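You operate a simulated robot arm through the tools that you are given. There is no shell and no other tool.

Carry out the task below with a simulated robot arm. There is one attempt and no reset: what you move stays moved.

## Task
Shut the black valve, vent the blue hose and wind it onto the reel.
Fine: in that order; hold the white button down until the hose display shows 0; free the reel latch before you wind and leave it free; the other air controls end as they began.

It is judged by the outcome, as a careful person would: the job done as asked, and still so three seconds after it is handed in. It fails if anything else is knocked over, pushed out of place, dropped, spilled or broken.

## Robot
A 7-joint arm with a two-finger parallel gripper, fixed in place. Base frame: the origin is on the floor under the middle of its stand, x ahead of it, y to its left, z up. Readings come in m, degrees, newtons and seconds.
With the tool pointing down near the work surface it reaches from about 0.3 to 0.7 m from the base axis. Its first joint turns from -66.0 to 66.0 degrees. Payload 1.57 kg.
The tool frame sits at the grasp point between the pads (the TCP): z along the fingers, y along the line on which they close. The tips reach 0.03 m beyond it. The gripper opens to 0.11 m. The fingers are 0.024 m wide and 0.012 m thick; the gripper's body (0.048 by 0.112 m) begins 0.078 m behind the TCP.
Orientation is told as [roll, pitch, yaw] about the base's x, y, z axes, in that order, counted from this pose: with the fingers straight down and closing along the base's y, the tool's x points along the base's -x, its y along +y and its z along -z.

## Interface
- The arm moves only by the tool play_rows. Its argument "moves" is text: rows parted by semicolons, each of 7 numbers parted by spaces: the opening, from 0 (shut) to 1 (fully open), then the shift along the tool's x, y, z in cm, then the turn, a rotation vector about the tool's x, y, z in degrees. In form: gripper dx dy dz wx wy wz; .... A call has 1 to 20 rows; each row is the pose to reach, as a shift and turn from the pose commanded when the call began, along the tool's axes at that moment. Each row takes 0.2 s and may step no farther than 0.05 m and 8.6 degrees from the row before; otherwise, or with a gripper value out of range, the whole call is refused. A pose out of reach is approached as far as the arm can. The call stops where the force on the tool passes 90 N (or 10 N more than at its start, if that is more) or the arm is blocked; 0.2 s more then pass. The fingers move at their own pace (about 0.108 m/s each) and stop on an object; they squeeze with about 34 N. The grip force told is the motor's: it shows also when the fingers shut on nothing. Time passes only in rows, and 0.2 s behind the last, so rows that repeat a pose let the fingers close. It gives the time, the measured TCP pose, the force on the tool (base axes), the opening and the grip force at its end, in the units of the frame above (readings bear some noise), with the torque about the TCP (base axes, N m) and any sound that the robot's microphone picked up.
- Cameras (640 x 400 px; columns grow to the right, rows downward): "scene" is fixed at [0.1238, -0.3907, 1.3747]; the picture's right is [0.98, -0.20, 0.00], its down [-0.17, -0.81, -0.56] and it looks along [0.11, 0.55, -0.83] (base axes); focal length 214 px, centre (320, 200). "wrist" rides on the gripper at [0.07, 0.016, -0.141] in the tool frame; the picture's right is [-0.23, 0.97, 0.00], its down [-0.86, -0.20, -0.48] and it looks along [-0.47, -0.11, 0.88] (tool axes); focal length 222 px, centre (320, 200). There is no depth. A picture from a camera that has moved, and an enlarged one, comes with that camera's place and axes in the base frame and with its lens.
- snapshot(camera): a new picture of that camera. It takes no simulated time.
- zoom(camera, box): a new picture of the part [left, top, right, bottom] of that camera's present view, enlarged. It takes no simulated time.
- finish_job(): hands the job in; it is judged then, once.

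Places have to be worked out from the pictures, the camera data and where the tool is seen. Open the gripper and draw the arm clear of the work before you hand the job in, unless the task says otherwise.

The tools are called after "Request:" as name(argument=value, ...) on one line, values as JSON. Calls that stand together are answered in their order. play_rows: Moves the arm, as the interface text tells. Its arguments: {"type":"object","properties":{"moves":{"type":"string"}},"required":["moves"]} The other tools are called the same way: snapshot (camera) takes a picture; zoom (camera, box) takes an enlarged picture of a part of a camera's view; finish_job () hands the job in.

At the start:

```text
clock: 0.0
ee_pos: [0.3507, 0.0801, 1.2872]
orientation: [0.0, 0.0, 0.0]
force: [0.3, 0.4, -0.3]
wrist_torque: [0.01, 0.02, 0.0]
width: 0.1099
grip_force: 0.0
```

scene: 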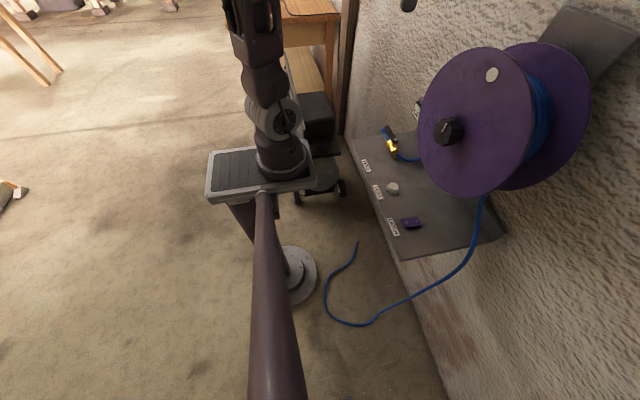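
wrist: 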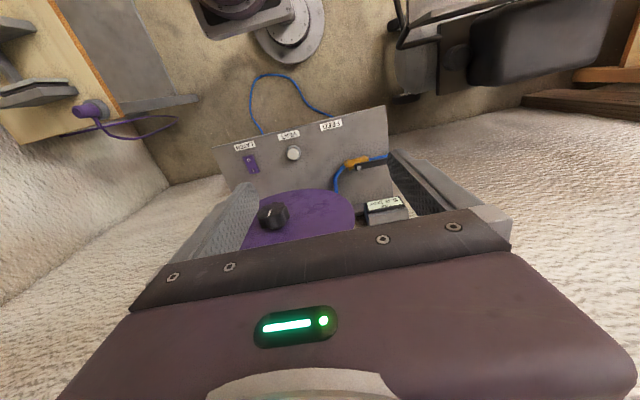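

I start by looking closely at the panel, reel and controls before any motion.

Request:
zoom(camera="scene", box=[340, 90, 520, 260])

Request:
zoom(camera="wrist", box=[200, 90, 440, 240])

Request:
zoom(camera="scene", box=[400, 0, 640, 200])

Request:
zoom(camera="scene", box=[340, 110, 440, 170])

```text
2.35 times, centred on (430, 175) of scene
camera zoom: at [0.1238, -0.3907, 1.3747], right [0.98, -0.2, 0.0], down [-0.17, -0.81, -0.56], along [0.11, 0.55, -0.83], focal length 505 px, centre (61, 259)
```

zoom: 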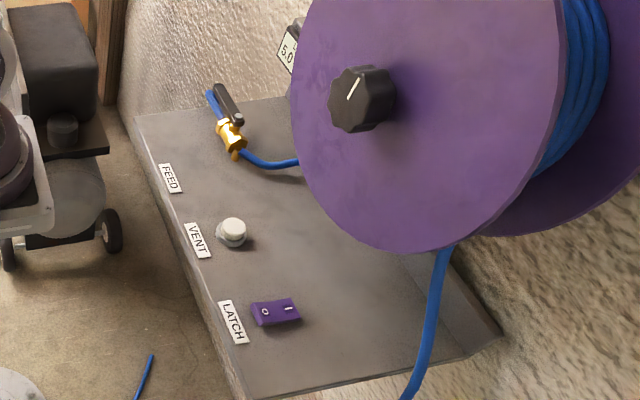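

```text
2.67 times, centred on (320, 165) of wrist
camera zoom: at [0.2809, 0.0962, 1.4291], right [0.23, 0.97, 0.0], down [0.86, -0.2, 0.48], along [0.47, -0.11, -0.88], focal length 592 px, centre (320, 293)
```

zoom: 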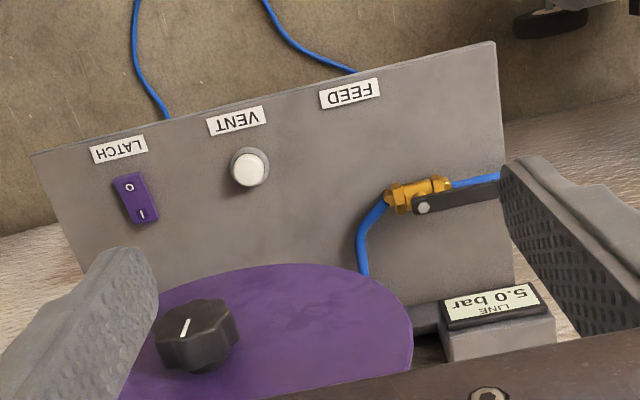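

```text
2.00 times, centred on (520, 100) of scene
camera zoom: at [0.1238, -0.3907, 1.3747], right [0.98, -0.2, 0.0], down [-0.17, -0.81, -0.56], along [0.11, 0.55, -0.83], focal length 429 px, centre (-80, 400)
```

zoom: 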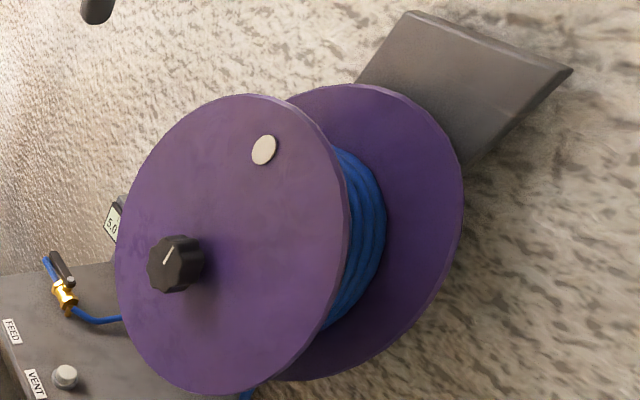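

```text
6.40 times, centred on (390, 140) of scene
camera zoom: at [0.1238, -0.3907, 1.3747], right [0.98, -0.2, 0.0], down [-0.17, -0.81, -0.56], along [0.11, 0.55, -0.83], focal length 1373 px, centre (-128, 584)
```

zoom: 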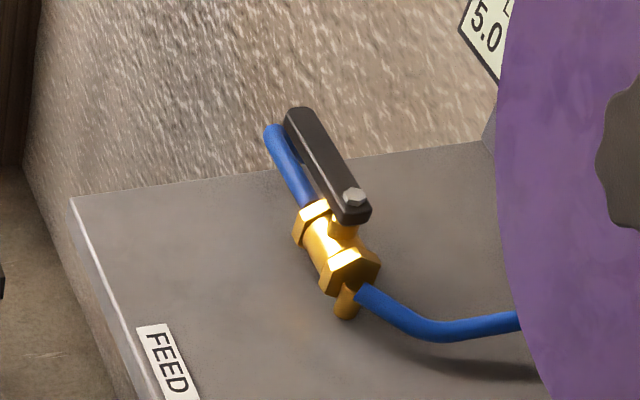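

The shelf top is near z≈0.79. My estimates are: vent button ≈(0.444,-0.018,0.81), latch rocker ≈(0.45,-0.148,0.81), valve bolt ≈(0.504,0.148,0.87) with its lever along +y, and reel hub knob ≈(0.494,-0.049,1.053). I move left and a bit back to get a clearer wrist view of the valve and displays.

Request:
play_rows(moves="0 0 4 0 0 0 0; 0 0 8 0 0 0 0; 0 2 12 2 0 0 0; 0 4 15 5 0 0 0; 0 5 17 9 0 0 0; 0 5 17 9 0 0 0")

Request:
snapshot(camera="wrist")

Request:
snapshot(camera="scene")

```text
clock: 1.4
ee_pos: [0.3026, 0.2487, 1.2004]
orientation: [0.0, -0.1, 0.0]
force: [-0.3, -0.4, 0.5]
wrist_torque: [0.05, 0.01, 0.04]
width: 0.0001
grip_force: 21.1
```

```text
taken
camera wrist: at [0.2325, 0.2652, 1.3421], right [0.23, 0.97, 0.0], down [0.86, -0.2, 0.48], along [0.47, -0.11, -0.88], focal length 222 px, centre (320, 200)
```

wrist: 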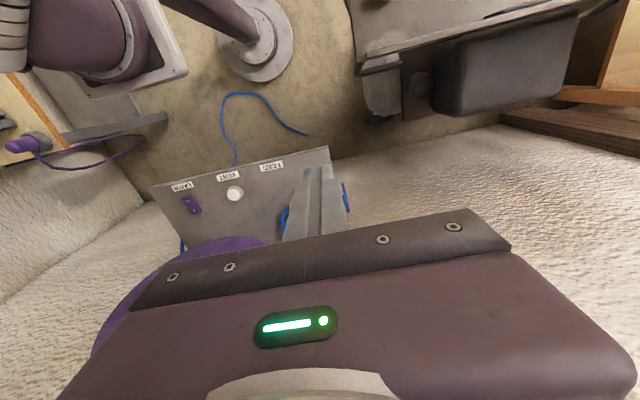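

```text
taken
```

scene: 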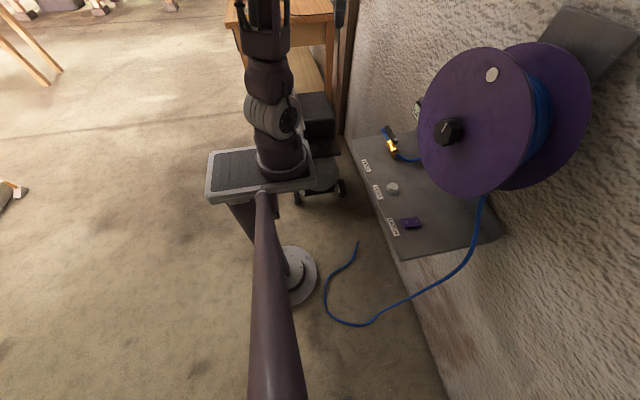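

The gripper hides the forward view with the tool straight down, so I pitch the fingers forward to point the wrist camera at the displays and valve.

Request:
play_rows(moves="0 0 0 0 0 -8 0; 0 0 0 0 0 -16 0; 0 0 0 0 0 -24 0; 0 0 0 0 0 -32 0; 0 0 0 0 0 -40 0; 0 0 0 0 0 -40 0")

Request:
snapshot(camera="wrist")

Request:
snapshot(camera="scene")

```text
clock: 2.8
ee_pos: [0.3008, 0.2487, 1.196]
orientation: [0.0, -40.1, 0.0]
force: [0.5, -0.4, 0.5]
wrist_torque: [0.01, -0.02, 0.01]
width: 0.0003
grip_force: 21.4
```

```text
taken
camera wrist: at [0.1562, 0.2656, 1.2619], right [0.17, 0.97, 0.15], down [0.35, -0.2, 0.92], along [0.92, -0.11, -0.37], focal length 222 px, centre (320, 200)
```

wrist: 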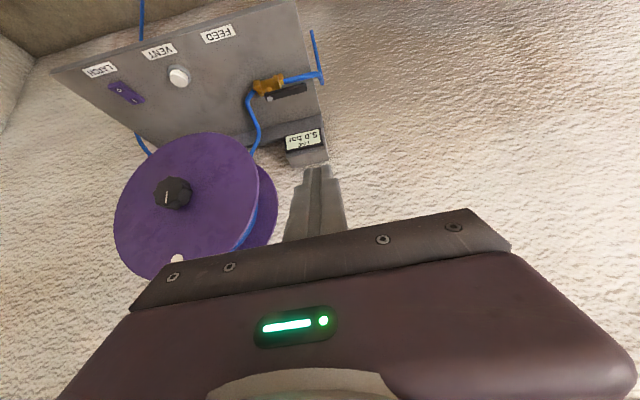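

```text
taken
```

scene: 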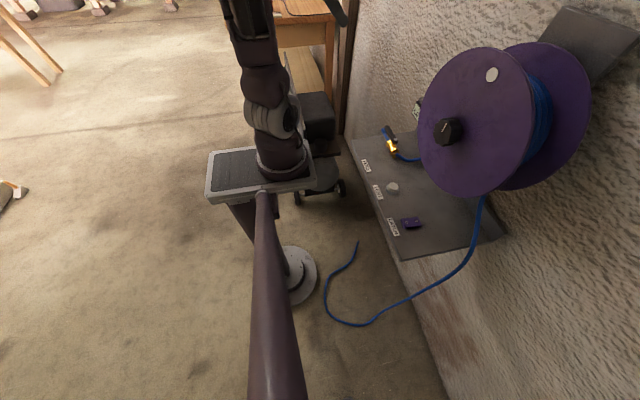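

This view shows the whole station. I zoom on the valve, displays, latch and reel.

Request:
zoom(camera="wrist", box=[230, 20, 350, 180])

Request:
zoom(camera="wrist", box=[70, 30, 220, 130])

Request:
zoom(camera="wrist", box=[100, 120, 300, 280])

```text
2.50 times, centred on (290, 100) of wrist
camera zoom: at [0.1562, 0.2656, 1.2619], right [0.17, 0.97, 0.15], down [0.35, -0.2, 0.92], along [0.92, -0.11, -0.37], focal length 555 px, centre (395, 450)
```

zoom: 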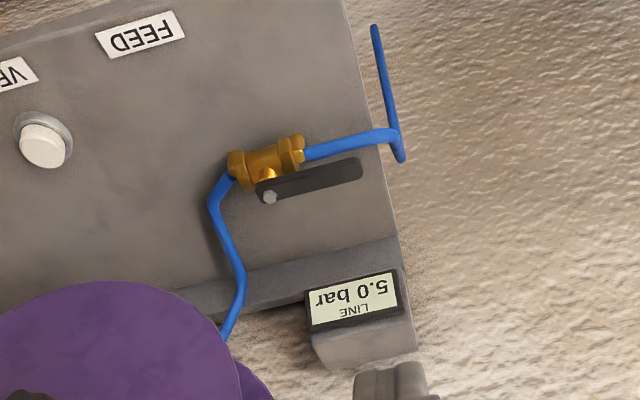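

```text
4.00 times, centred on (145, 80) of wrist
camera zoom: at [0.1562, 0.2656, 1.2619], right [0.17, 0.97, 0.15], down [0.35, -0.2, 0.92], along [0.92, -0.11, -0.37], focal length 888 px, centre (1020, 680)
```

zoom: 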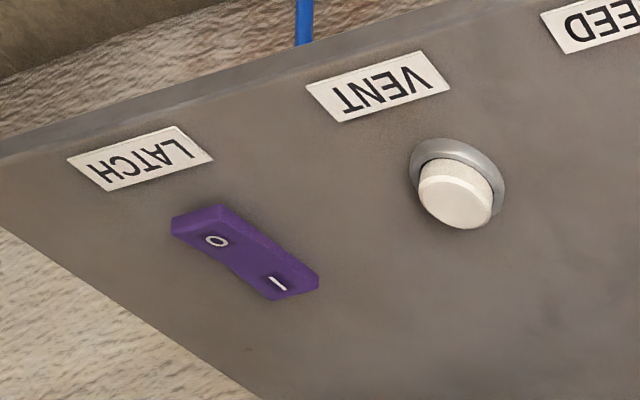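

```text
2.50 times, centred on (200, 200) of wrist
camera zoom: at [0.1562, 0.2656, 1.2619], right [0.17, 0.97, 0.15], down [0.35, -0.2, 0.92], along [0.92, -0.11, -0.37], focal length 555 px, centre (620, 200)
```

zoom: 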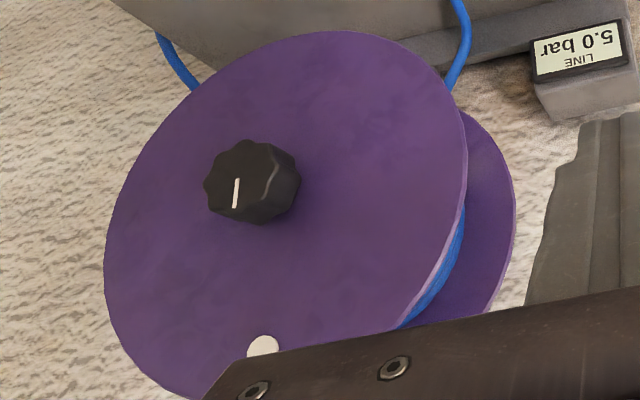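

I check the rocker tilt from the scene camera, and zoom the display text.

Request:
zoom(camera="scene", box=[380, 175, 440, 240])

Request:
zoom(camera="wrist", box=[270, 110, 340, 170])

Request:
zoom(camera="scene", box=[440, 150, 560, 260])

```text
6.15 times, centred on (410, 208) of scene
camera zoom: at [0.1238, -0.3907, 1.3747], right [0.98, -0.2, 0.0], down [-0.17, -0.81, -0.56], along [0.11, 0.55, -0.83], focal length 1320 px, centre (-234, 154)
```

zoom: 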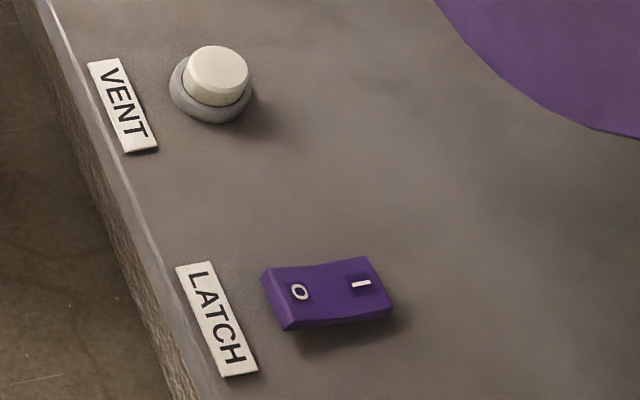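

```text
6.67 times, centred on (305, 140) of wrist
camera zoom: at [0.1562, 0.2656, 1.2619], right [0.17, 0.97, 0.15], down [0.35, -0.2, 0.92], along [0.92, -0.11, -0.37], focal length 1481 px, centre (420, 600)
```

zoom: 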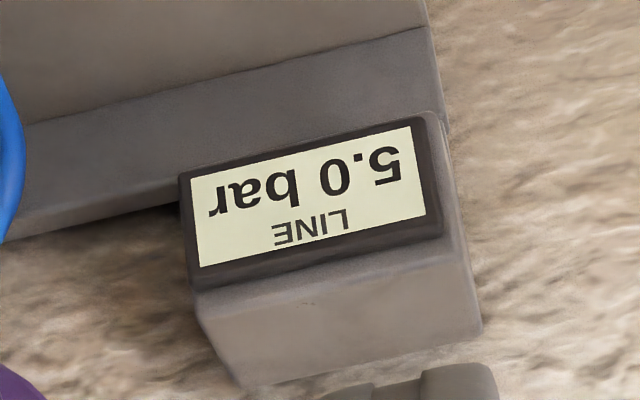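

```text
3.64 times, centred on (500, 205) of scene
camera zoom: at [0.1238, -0.3907, 1.3747], right [0.98, -0.2, 0.0], down [-0.17, -0.81, -0.56], along [0.11, 0.55, -0.83], focal length 780 px, centre (-334, 182)
```

zoom: 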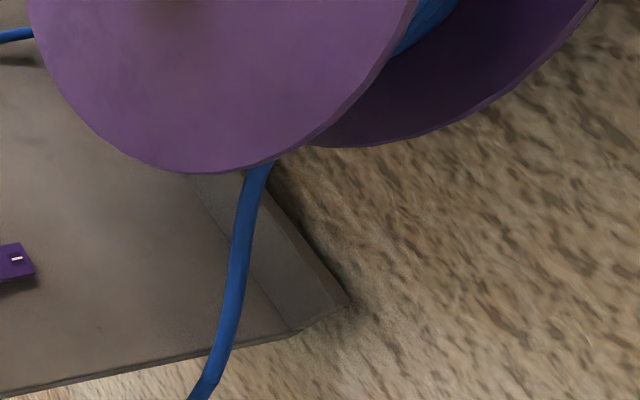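

The LINE display ≈(0.61,0.195,0.91) reads 5.0 bar, and the lever runs from bolt ≈(0.51,0.148,0.857) to ≈(0.508,0.23). I go closer, staying well clear, to check the valve for stops and the rocker's tilt.

Request:
play_rows(moves="0 -0.7 0 4 0 0 0; 0 -1.4 0 8 0 0 0; 0 -2.1 0 12 0 0 0; 0 -2.8 0 15.4 0 0 0; 0 -2.8 0 15.4 0 0 0")

Request:
snapshot(camera="wrist")

Request:
zoom(camera="wrist", box=[180, 20, 330, 160])

```text
clock: 4.0
ee_pos: [0.4223, 0.2488, 1.0921]
orientation: [0.0, -39.9, 0.0]
force: [0.5, 0.1, 0.2]
wrist_torque: [-0.02, -0.01, -0.01]
width: 0.0
grip_force: 21.2
```

```text
taken
camera wrist: at [0.2775, 0.266, 1.1573], right [0.17, 0.97, 0.15], down [0.35, -0.2, 0.92], along [0.92, -0.11, -0.37], focal length 222 px, centre (320, 200)
```

wrist: 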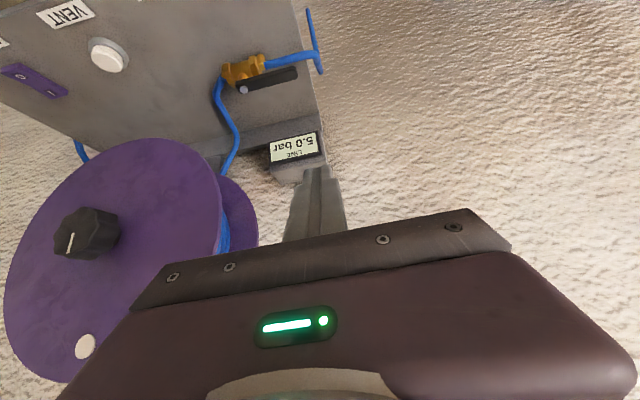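

```text
2.86 times, centred on (255, 90) of wrist
camera zoom: at [0.2775, 0.266, 1.1573], right [0.17, 0.97, 0.15], down [0.35, -0.2, 0.92], along [0.92, -0.11, -0.37], focal length 635 px, centre (506, 514)
```

zoom: 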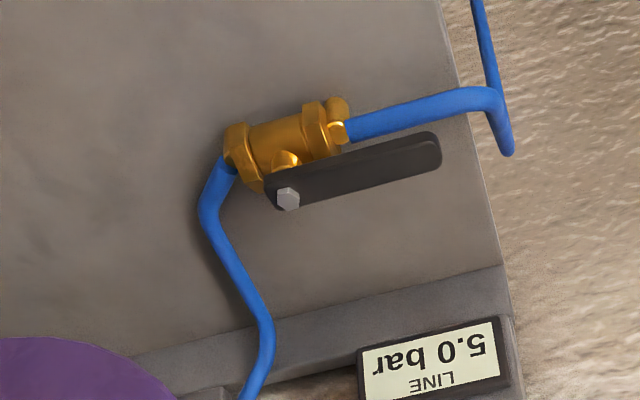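

I zoom in further on the valve body from both cameras to look for a stop pin.

Request:
zoom(camera="wrist", box=[215, 45, 305, 105])

Request:
zoom(camera="scene", box=[375, 120, 415, 165])

Request:
zoom(camera="wrist", box=[0, 20, 140, 110])

```text
6.67 times, centred on (260, 75) of wrist
camera zoom: at [0.2775, 0.266, 1.1573], right [0.17, 0.97, 0.15], down [0.35, -0.2, 0.92], along [0.92, -0.11, -0.37], focal length 1481 px, centre (720, 1033)
```

zoom: 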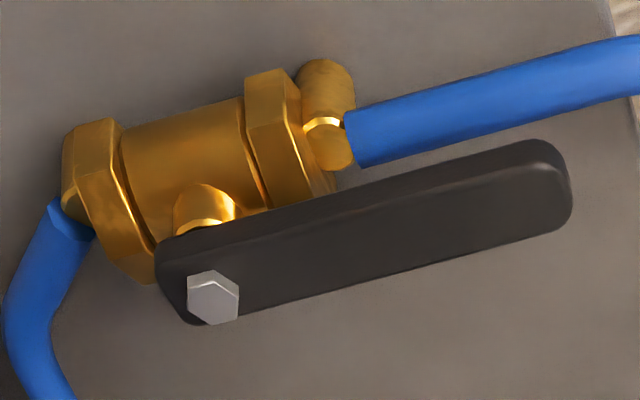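

```text
8.89 times, centred on (395, 142) of scene
camera zoom: at [0.1238, -0.3907, 1.3747], right [0.98, -0.2, 0.0], down [-0.17, -0.81, -0.56], along [0.11, 0.55, -0.83], focal length 1906 px, centre (-347, 711)
```

zoom: 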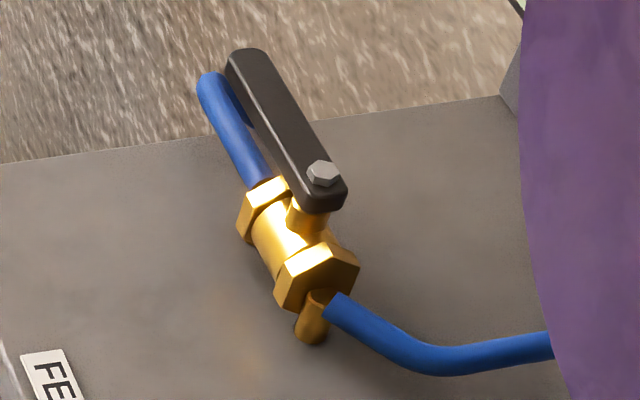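

```text
4.44 times, centred on (70, 65) of wrist
camera zoom: at [0.2775, 0.266, 1.1573], right [0.17, 0.97, 0.15], down [0.35, -0.2, 0.92], along [0.92, -0.11, -0.37], focal length 987 px, centre (1431, 800)
```

zoom: 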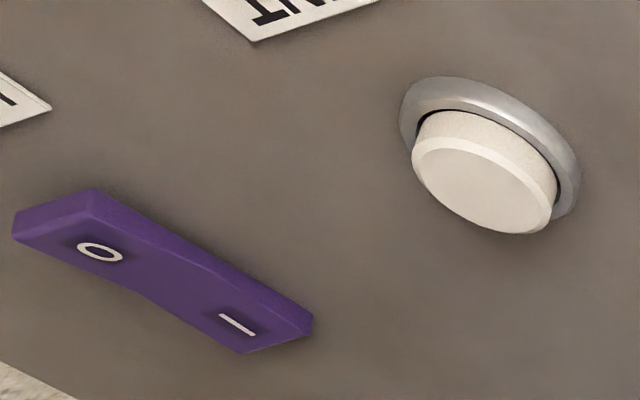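

The rocker's O end sits raised, so the I side is pressed and the latch is on; it will need an O press later. For the valve, I straighten the tool and move above a spot on the wall side of the lever end (x≈0.545, y≈0.217), so I can push it gently toward the robot.

Request:
play_rows(moves="0 -1 -0.6 2 0 8 0; 0 -2 -1.2 4 0 16 0; 0 -3 -1.9 6 0 24 0; 0 -4.2 -2.5 8.2 0 32 0; 0 -5.5 -3.2 10.3 0 40 0; 0 -5.5 -3.2 10.3 0 40 0")

Request:
snapshot(camera="wrist")

Request:
snapshot(camera="scene")

```text
clock: 5.4
ee_pos: [0.5299, 0.2151, 1.0531]
orientation: [0.0, 0.1, 0.0]
force: [0.3, -1.1, -0.9]
wrist_torque: [0.01, -0.03, 0.0]
width: 0.0
grip_force: 21.2
```

```text
taken
camera wrist: at [0.4595, 0.2318, 1.1954], right [0.23, 0.97, 0.0], down [0.86, -0.2, 0.48], along [0.46, -0.11, -0.88], focal length 222 px, centre (320, 200)
```

wrist: 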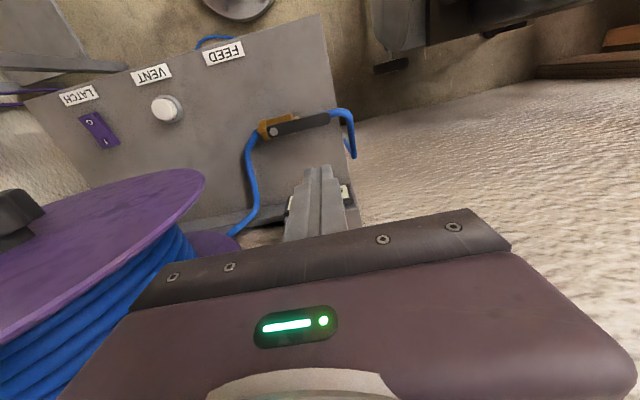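

```text
taken
```

scene: 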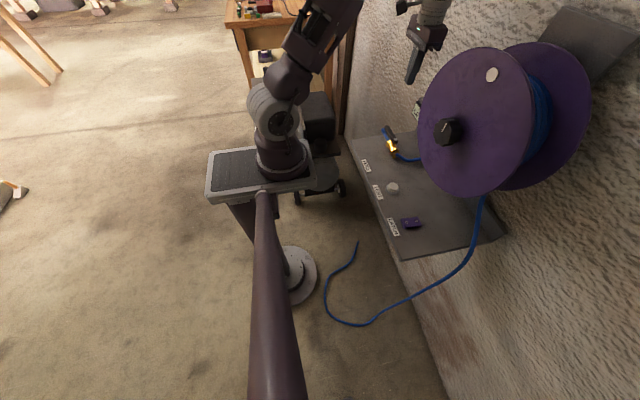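

I take an enlarged look from here to fix the lever's exact place relative to the finger.

Request:
zoom(camera="wrist", box=[230, 90, 370, 240])

Request:
zoom(camera="scene", box=[370, 20, 450, 170])

```text
2.67 times, centred on (300, 165) of wrist
camera zoom: at [0.4595, 0.2318, 1.1954], right [0.23, 0.97, 0.0], down [0.86, -0.2, 0.48], along [0.46, -0.11, -0.88], focal length 592 px, centre (373, 293)
```

zoom: 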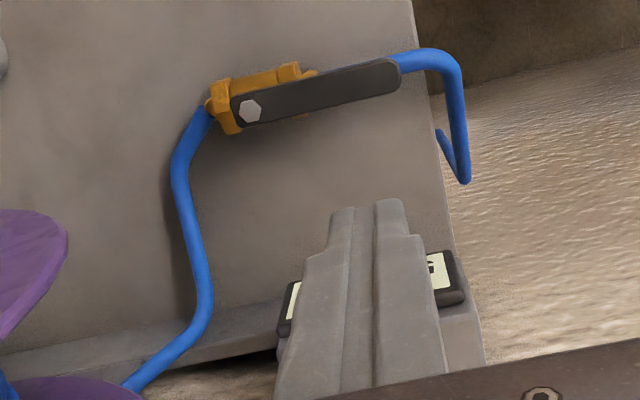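

```text
2.67 times, centred on (410, 95) of scene
camera zoom: at [0.1238, -0.3907, 1.3747], right [0.98, -0.2, 0.0], down [-0.17, -0.81, -0.56], along [0.11, 0.55, -0.83], focal length 572 px, centre (80, 480)
```

zoom: 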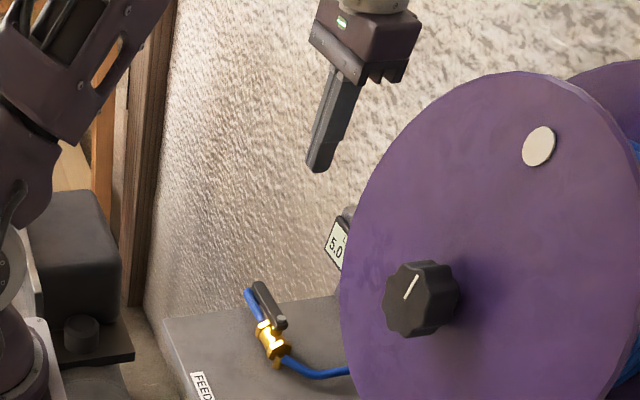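

Lever: pivot ≈(0.508,0.151), end y≈0.233, z≈0.857, about 2 cm wide. I shift to x≈0.547 and descend with closed fingers beside it, tips just below lever height.

Request:
play_rows(moves="0 -1.7 0 0 0 0 0; 0 -1.7 0 4.5 0 0 0; 0 -1.7 0 9 0 0 0; 0 -1.7 0 13.5 0 0 0; 0 -1.7 0 16 0 0 0; 0 -1.7 0 17.6 0 0 0; 0 -1.7 0 17.6 0 0 0")

Request:
snapshot(camera="wrist")

Request:
zoom(camera="scene", box=[370, 80, 450, 170])

```text
clock: 7.0
ee_pos: [0.5451, 0.218, 0.8729]
orientation: [-0.1, 0.0, -0.1]
force: [1.2, 0.0, -0.3]
wrist_torque: [0.01, 0.01, 0.01]
width: 0.0001
grip_force: 21.3
```

```text
taken
camera wrist: at [0.4751, 0.2351, 1.0164], right [0.23, 0.97, 0.0], down [0.86, -0.2, 0.48], along [0.47, -0.11, -0.88], focal length 222 px, centre (320, 200)
```

wrist: 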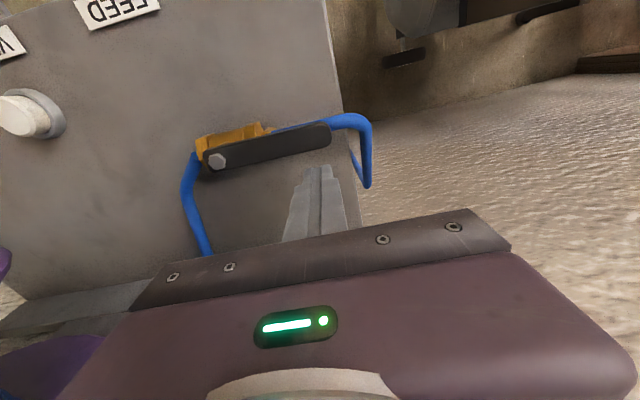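

```text
4.44 times, centred on (410, 125) of scene
camera zoom: at [0.1238, -0.3907, 1.3747], right [0.98, -0.2, 0.0], down [-0.17, -0.81, -0.56], along [0.11, 0.55, -0.83], focal length 953 px, centre (-80, 533)
```

zoom: 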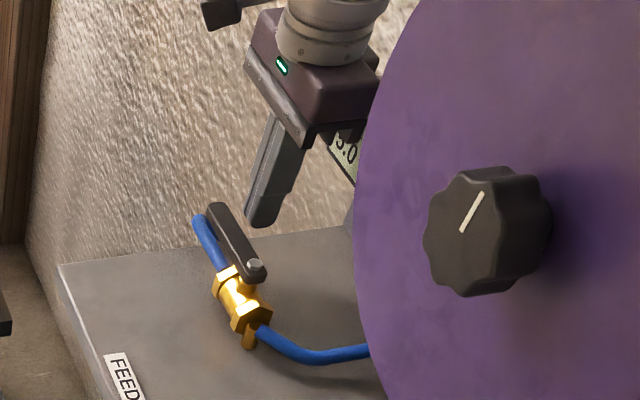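

Fingers are beside the lever with the tips at z≈0.843, between the lever and the hose below it. I push gently about 3 cm toward the robot to test whether the lever turns this way.

Request:
play_rows(moves="0 0.5 -0.2 0.2 0 0 0; 0 1.0 -0.3 0.2 0 0 0; 0 1.5 -0.3 0.2 0 0 0; 0 2.0 -0.2 0.2 0 0 0; 0 2.4 -0.1 0.2 0 0 0; 0 2.8 0 0.2 0 0 0; 0 2.8 0 0.2 0 0 0")

Request:
snapshot(camera="wrist")

Request:
zoom(camera="scene", box=[370, 80, 450, 170])

```text
clock: 8.6
ee_pos: [0.519, 0.2178, 0.8748]
orientation: [0.0, 0.0, 0.1]
force: [-0.1, 0.3, 0.2]
wrist_torque: [-0.02, -0.02, 0.0]
width: 0.0001
grip_force: 21.4
```

```text
taken
camera wrist: at [0.4482, 0.2344, 1.0168], right [0.23, 0.97, 0.0], down [0.86, -0.2, 0.48], along [0.47, -0.11, -0.88], focal length 222 px, centre (320, 200)
```

wrist: 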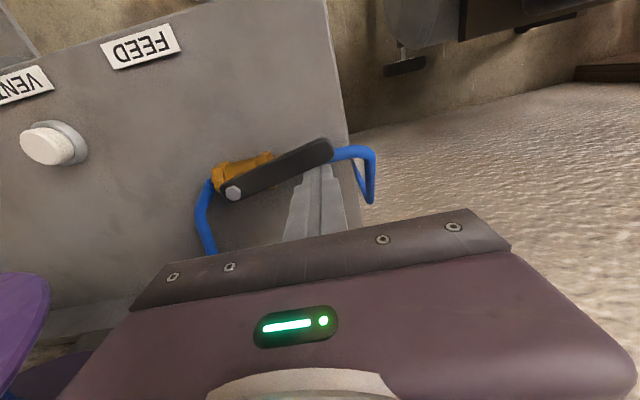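

```text
4.44 times, centred on (410, 125) of scene
camera zoom: at [0.1238, -0.3907, 1.3747], right [0.98, -0.2, 0.0], down [-0.17, -0.81, -0.56], along [0.11, 0.55, -0.83], focal length 953 px, centre (-80, 533)
```

zoom: 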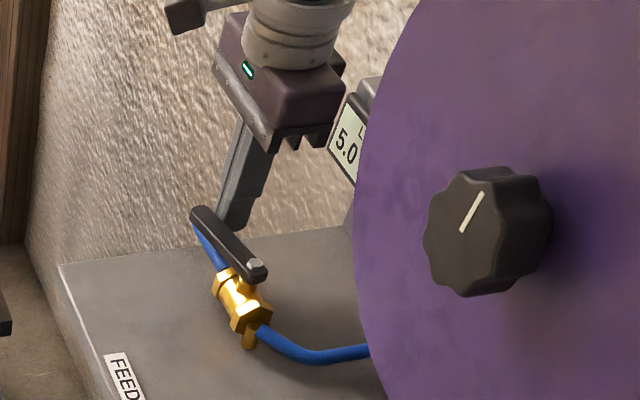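

The lever turns freely this way. I continue along the arc to about 85–90°.

Request:
play_rows(moves="0 1.0 0 0.2 0 0 0; 0 1.95 -0.05 0.2 0 0 0; 0 2.8 -0.2 0.2 0 0 0; 0 3.6 -0.5 0.2 0 0 0; 0 4.4 -0.9 0.2 0 0 0; 0 5.15 -1.4 0.2 0 0 0; 0 5.8 -2.05 0.2 0 0 0; 0 6.4 -2.8 0.2 0 0 0; 0 6.8 -3.5 0.2 0 0 0; 0 7.0 -4.1 0.2 0 0 0; 0 7.2 -4.6 0.2 0 0 0; 0 7.2 -4.6 0.2 0 0 0")

Request:
snapshot(camera="wrist")

Request:
zoom(camera="scene", box=[350, 80, 450, 170])

```text
clock: 11.2
ee_pos: [0.4472, 0.1714, 0.8727]
orientation: [0.0, -0.1, 0.0]
force: [-0.3, -0.4, 0.2]
wrist_torque: [-0.04, -0.02, -0.02]
width: 0.0002
grip_force: 21.1
```

```text
taken
camera wrist: at [0.3772, 0.1882, 1.0147], right [0.23, 0.97, 0.0], down [0.86, -0.2, 0.48], along [0.47, -0.11, -0.88], focal length 222 px, centre (320, 200)
```

wrist: 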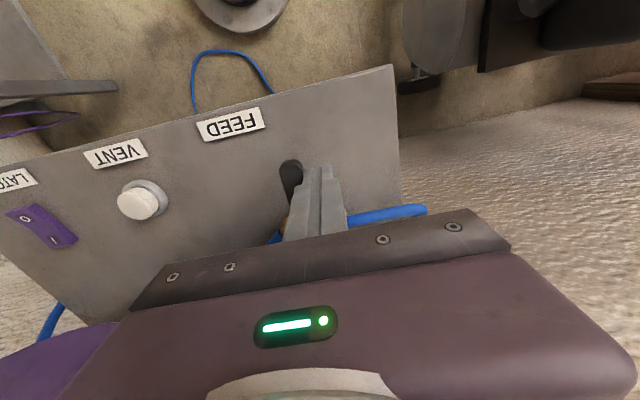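

```text
4.44 times, centred on (400, 125) of scene
camera zoom: at [0.1238, -0.3907, 1.3747], right [0.98, -0.2, 0.0], down [-0.17, -0.81, -0.56], along [0.11, 0.55, -0.83], focal length 953 px, centre (-36, 533)
```

zoom: 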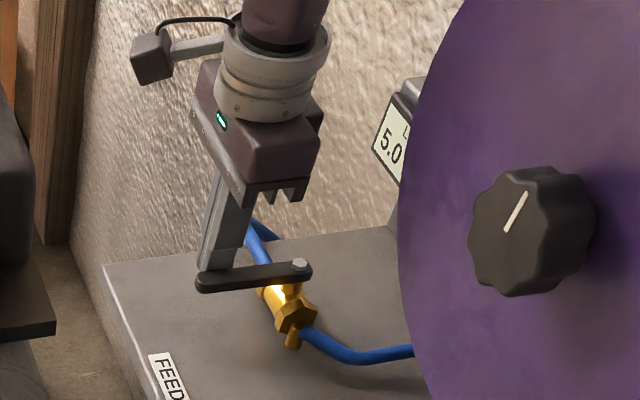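

The lever looks close to perpendicular with no stop force felt yet. I push slightly further in −y to feel for the stop.

Request:
play_rows(moves="0 0 -0.3 0 0 0 0; 0 0 -0.6 0 0 0 0; 0 0 -0.6 0 0 0 0")

Request:
zoom(camera="scene", box=[350, 80, 450, 170])

```text
clock: 12.0
ee_pos: [0.4466, 0.1689, 0.8725]
orientation: [0.1, -0.1, -0.1]
force: [-0.6, 21.9, -8.6]
wrist_torque: [0.47, 0.01, 0.13]
width: 0.0
grip_force: 20.5
```

```text
4.44 times, centred on (400, 125) of scene
camera zoom: at [0.1239, -0.3902, 1.3749], right [0.98, -0.2, 0.0], down [-0.17, -0.81, -0.56], along [0.11, 0.55, -0.83], focal length 953 px, centre (-36, 533)
```

zoom: 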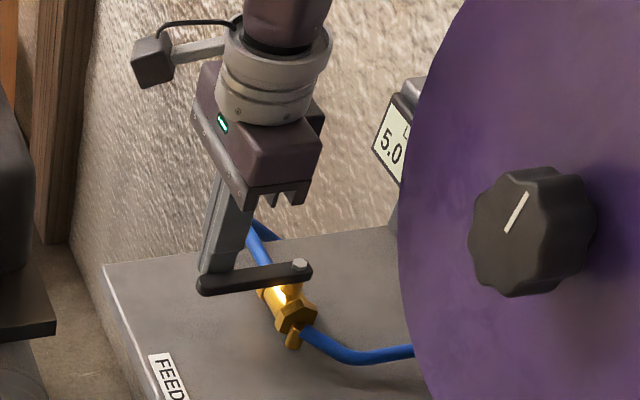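

The stop is felt at about 22 N with the lever perpendicular, so the valve is shut. I back off the lever, rise and go round to the right side to look for a separate hose display.

Request:
play_rows(moves="0 0 1.5 0 0 0 0; 0 0 2.5 0 0 0 0; 0 0 2.5 -4.5 0 0 0; 0 2 2.5 -9 0 0 0; 0 4 2.5 -13.5 0 0 0; 0 6 0 -17 0 0 0; 0 9 -4 -19 0 0 0; 0 11 -8 -21 0 0 0; 0 12 -12 -23 0 0 0; 0 12 -16 -25 0 0 0; 0 12 -20 -26 0 0 0; 0 12 -24 -26 0 0 0; 0 12 -24 -26 0 0 0")

Request:
snapshot(camera="wrist")

Request:
snapshot(camera="scene")

```text
refused: row 7 steps farther than a row can; nothing moved
```

```text
taken
camera wrist: at [0.3763, 0.1844, 1.0151], right [0.22, 0.97, 0.0], down [0.85, -0.2, 0.48], along [0.47, -0.11, -0.88], focal length 222 px, centre (320, 200)
```

wrist: 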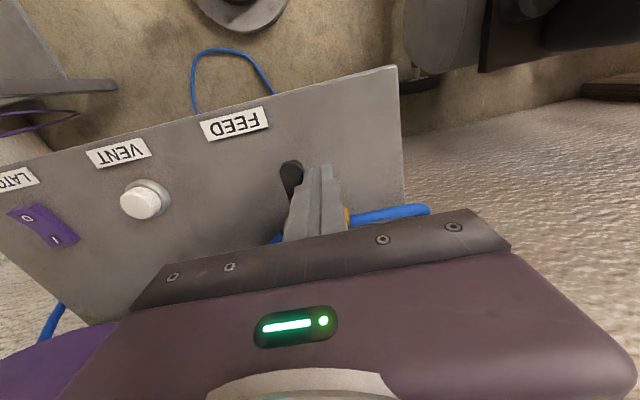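

```text
taken
```

scene: 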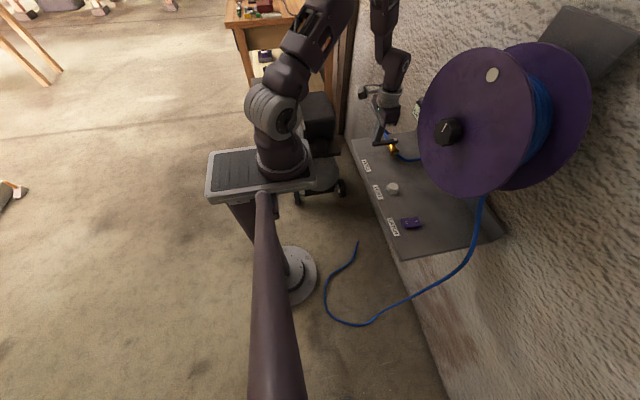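

The call was refused because one step was too large, so I repeat it with smaller steps: off the lever first, then up and over.

Request:
play_rows(moves="0 0 1.5 0 0 0 0; 0 0 2.5 0 0 0 0; 0 0 2.5 -4.5 0 0 0; 0 1.5 2.5 -9 0 0 0; 0 3 2.5 -13.5 0 0 0; 0 5 0.5 -17 0 0 0; 0 7.5 -3 -19 0 0 0; 0 9.5 -7 -21 0 0 0; 0 11 -11 -23 0 0 0; 0 12 -15 -25 0 0 0; 0 12 -19.5 -26 0 0 0; 0 12 -24 -26 0 0 0; 0 12 -28.5 -26 0 0 0; 0 12 -33 -26 0 0 0; 0 12 -37.5 -26 0 0 0; 0 12 -37.5 -26 0 0 0")

Request:
snapshot(camera="wrist")

Request:
snapshot(camera="scene")

```text
clock: 15.4
ee_pos: [0.3283, -0.2094, 1.1335]
orientation: [0.0, 0.0, 0.0]
force: [-0.2, -0.1, 0.1]
wrist_torque: [-0.01, -0.05, 0.0]
width: 0.0
grip_force: 21.0
```

```text
taken
camera wrist: at [0.2574, -0.1937, 1.2769], right [0.23, 0.97, 0.0], down [0.86, -0.2, 0.48], along [0.47, -0.11, -0.88], focal length 222 px, centre (320, 200)
```

wrist: 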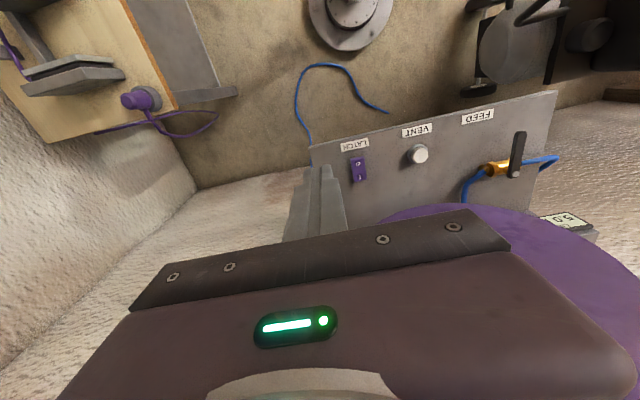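

```text
taken
```

scene: 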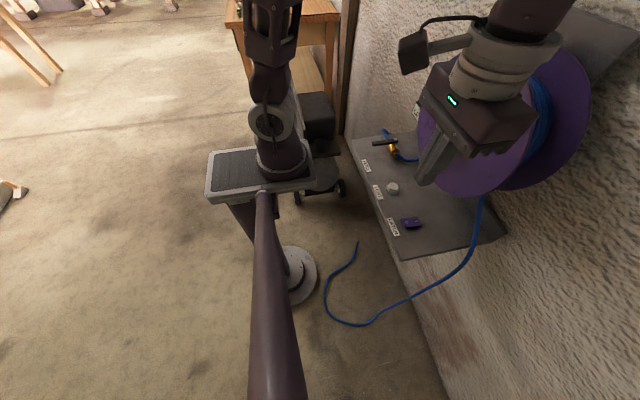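

The valve lever now stands across the pipe. I pitch the camera forward here and shift right to see behind the reel's right side.

Request:
play_rows(moves="0 0 -2 0 0 -8 0; 0 0 -5 0 0 -16 0; 0 0 -8 0 0 -24 0; 0 0 -11 0 0 -32 0; 0 0 -13 0 0 -40 0; 0 0 -13 0 0 -40 0")

Request:
snapshot(camera="wrist")

```text
clock: 16.8
ee_pos: [0.3268, -0.3416, 1.1315]
orientation: [0.0, -40.1, 0.0]
force: [0.4, -0.4, -1.0]
wrist_torque: [0.0, 0.02, -0.01]
width: 0.0
grip_force: 21.1
```

```text
taken
camera wrist: at [0.1821, -0.3236, 1.1967], right [0.17, 0.97, 0.15], down [0.35, -0.2, 0.92], along [0.92, -0.11, -0.37], focal length 222 px, centre (320, 200)
```

wrist: 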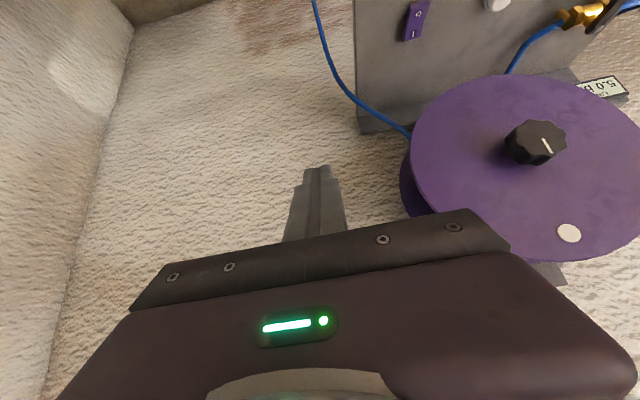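

No display is visible on the right. I zoom on the reel's lower right and shelf back for the hose exit and anything behind.

Request:
zoom(camera="wrist", box=[340, 60, 640, 270])

Request:
zoom(camera="scene", box=[340, 20, 600, 220])

```text
1.90 times, centred on (490, 165) of wrist
camera zoom: at [0.1821, -0.3236, 1.1967], right [0.17, 0.97, 0.15], down [0.35, -0.2, 0.92], along [0.92, -0.11, -0.37], focal length 423 px, centre (-4, 267)
```

zoom: 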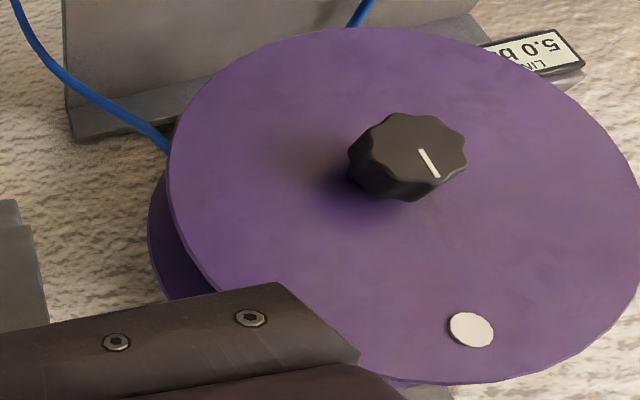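

```text
2.00 times, centred on (470, 120) of scene
camera zoom: at [0.1238, -0.3908, 1.3747], right [0.98, -0.2, 0.0], down [-0.17, -0.81, -0.56], along [0.11, 0.55, -0.83], focal length 429 px, centre (20, 360)
```

zoom: 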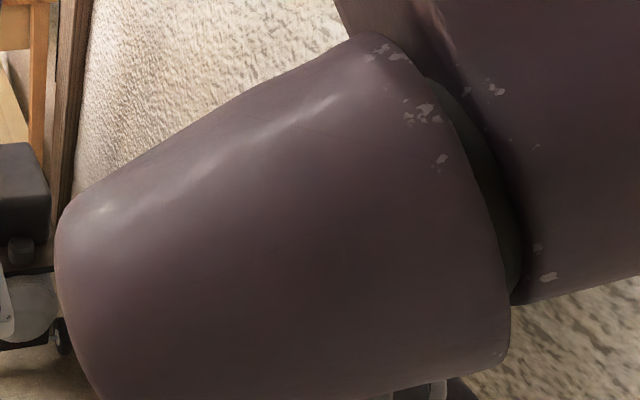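

Hub knob front is ≈(0.479,-0.047,1.058) with the disc front at x≈0.52; the hose rises on the right side, so winding means right side up (counter-clockwise seen from the robot). The only display is LINE, readable from the scene camera. I move toward the vent button with the tool pitched about −30° so the hand stays clear of the reel knob.

Request:
play_rows(moves="0 1 4 1.2 0 0 0; 0 2 8 2.5 0 0 0; 0 3 12 3.8 0 0 0; 0 4 16 5 0 0 0; 0 5 20 6.3 0 0 0; 0 6 24 7.6 0 3 0; 0 7 28 8.9 0 6 0; 0 8.1 32.2 10.1 0 10 0; 0 8.1 32.2 10.1 0 10 0")

Request:
snapshot(camera="wrist")

Request:
snapshot(camera="scene")

```text
clock: 18.8
ee_pos: [0.3758, -0.042, 1.0357]
orientation: [0.4, -29.8, -0.3]
force: [0.3, -0.4, 0.0]
wrist_torque: [0.01, -0.02, -0.04]
width: 0.0003
grip_force: 20.9
out of reach, approached as far as the arm can: row 6, 7, 8, 9
```

```text
taken
camera wrist: at [0.2449, -0.027, 1.1257], right [0.2, 0.97, 0.12], down [0.5, -0.21, 0.84], along [0.84, -0.11, -0.53], focal length 222 px, centre (320, 200)
```

wrist: 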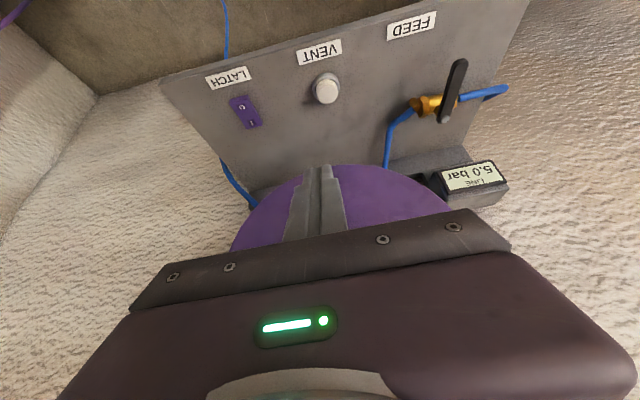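

```text
taken
```

scene: 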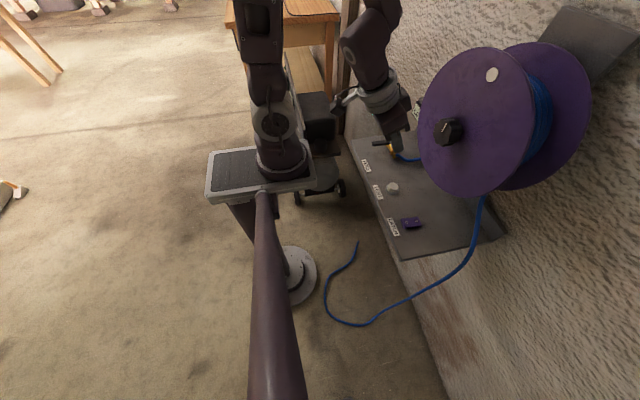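

The near side of that path was out of reach, so the pose held at (0.376,-0.042,1.036). The wrist view shows LINE 5.0 bar, the vent button and the latch all clearly; I advance partway down toward the button and re-read the pose.

Request:
play_rows(moves="0 -0.6 0 2.4 0 0 0; 0 -1.3 0 4.8 0 0 0; 0 -2 0 7.2 0 0 0; 0 -2.6 0 9.6 0 0 0; 0 -2.6 0 9.6 0 0 0")

Request:
snapshot(camera="wrist")

Request:
snapshot(camera="scene")

```text
clock: 20.0
ee_pos: [0.4447, -0.0413, 0.9669]
orientation: [0.0, -30.0, 0.0]
force: [0.8, -0.7, 0.3]
wrist_torque: [-0.01, -0.01, -0.01]
width: 0.0
grip_force: 21.6
out of reach, approached as far as the arm can: row 1
```

```text
taken
camera wrist: at [0.3135, -0.0255, 1.055], right [0.2, 0.97, 0.11], down [0.5, -0.2, 0.84], along [0.84, -0.11, -0.53], focal length 222 px, centre (320, 200)
```

wrist: 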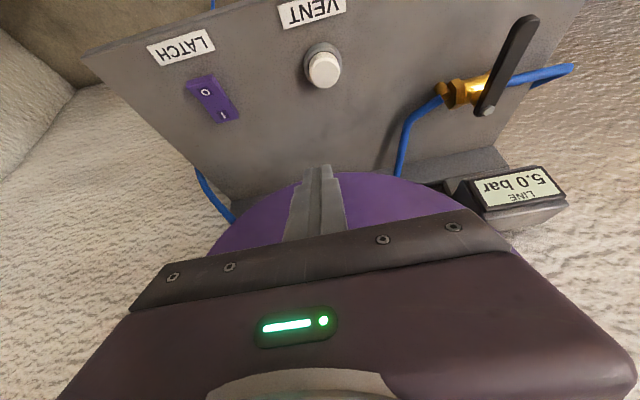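

```text
taken
```

scene: 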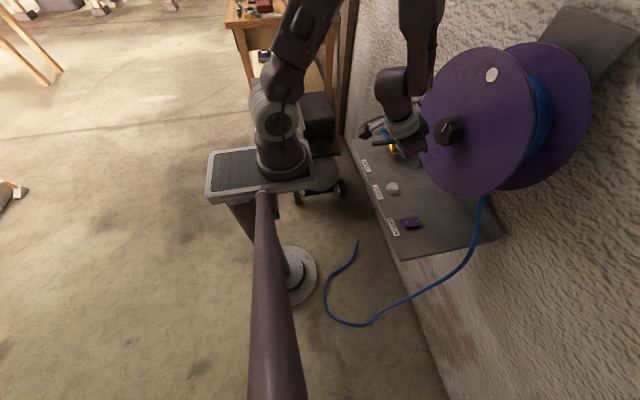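

I zoom to refine the button position and check around the display.

Request:
zoom(camera="wrist", box=[270, 20, 380, 110])

Request:
zoom(camera="wrist", box=[390, 120, 590, 250])

Request:
zoom(camera="scene", box=[350, 80, 450, 200])

```text
4.44 times, centred on (325, 65) of wrist
camera zoom: at [0.3135, -0.0255, 1.055], right [0.2, 0.97, 0.11], down [0.5, -0.2, 0.84], along [0.84, -0.11, -0.53], focal length 987 px, centre (298, 800)
```

zoom: 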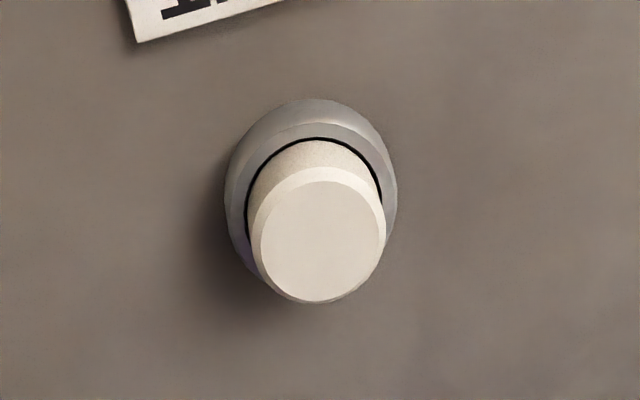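

```text
3.08 times, centred on (490, 185) of wrist
camera zoom: at [0.3135, -0.0255, 1.055], right [0.2, 0.97, 0.11], down [0.5, -0.2, 0.84], along [0.84, -0.11, -0.53], focal length 684 px, centre (-203, 246)
```

zoom: 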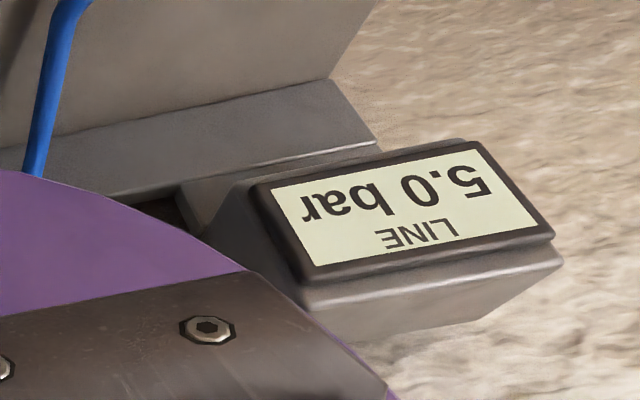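

```text
3.33 times, centred on (400, 140) of scene
camera zoom: at [0.1238, -0.3907, 1.3747], right [0.98, -0.2, 0.0], down [-0.17, -0.81, -0.56], along [0.11, 0.55, -0.83], focal length 715 px, centre (53, 400)
```

zoom: 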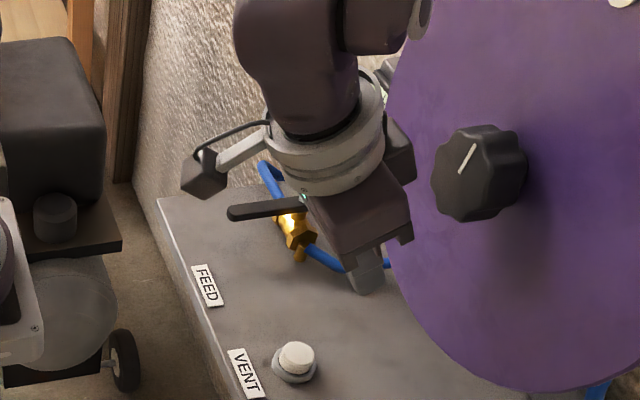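

Cap top ≈(0.444,-0.019,0.817), about 3 cm wide. I go to about 1.5 cm above it.

Request:
play_rows(moves="0 1.4 0.8 2.1 0 0 0; 0 2.8 1.6 4.2 0 0 0; 0 4.3 2.23 6.4 0 0 0; 0 5.7 2.23 8.5 0 0 0; 0 5.7 2.23 8.5 0 0 0")

Request:
snapshot(camera="wrist")

Request:
zoom(camera="scene", box=[350, 80, 450, 220])

```text
clock: 21.2
ee_pos: [0.4401, -0.0197, 0.866]
orientation: [0.0, -30.0, 0.0]
force: [-0.8, 1.2, 0.4]
wrist_torque: [0.0, -0.01, -0.01]
width: 0.0003
grip_force: 21.9
```

```text
taken
camera wrist: at [0.3081, -0.003, 0.9544], right [0.2, 0.97, 0.11], down [0.5, -0.2, 0.84], along [0.84, -0.11, -0.53], focal length 222 px, centre (320, 200)
```

wrist: 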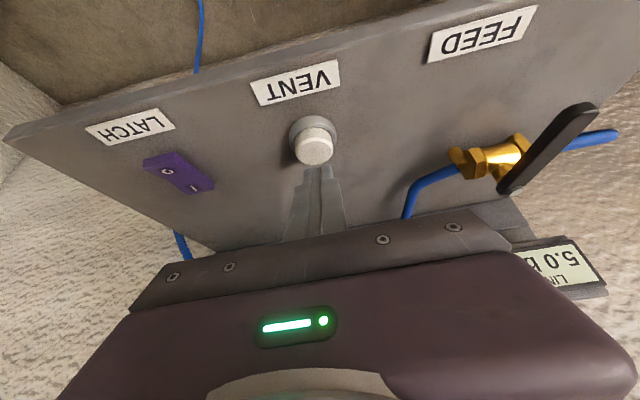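

```text
2.86 times, centred on (400, 150) of scene
camera zoom: at [0.1238, -0.3907, 1.3747], right [0.98, -0.2, 0.0], down [-0.17, -0.81, -0.56], along [0.11, 0.55, -0.83], focal length 613 px, centre (91, 343)
```

zoom: 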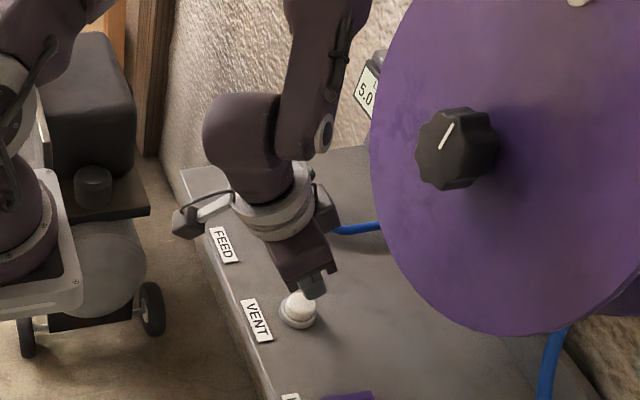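

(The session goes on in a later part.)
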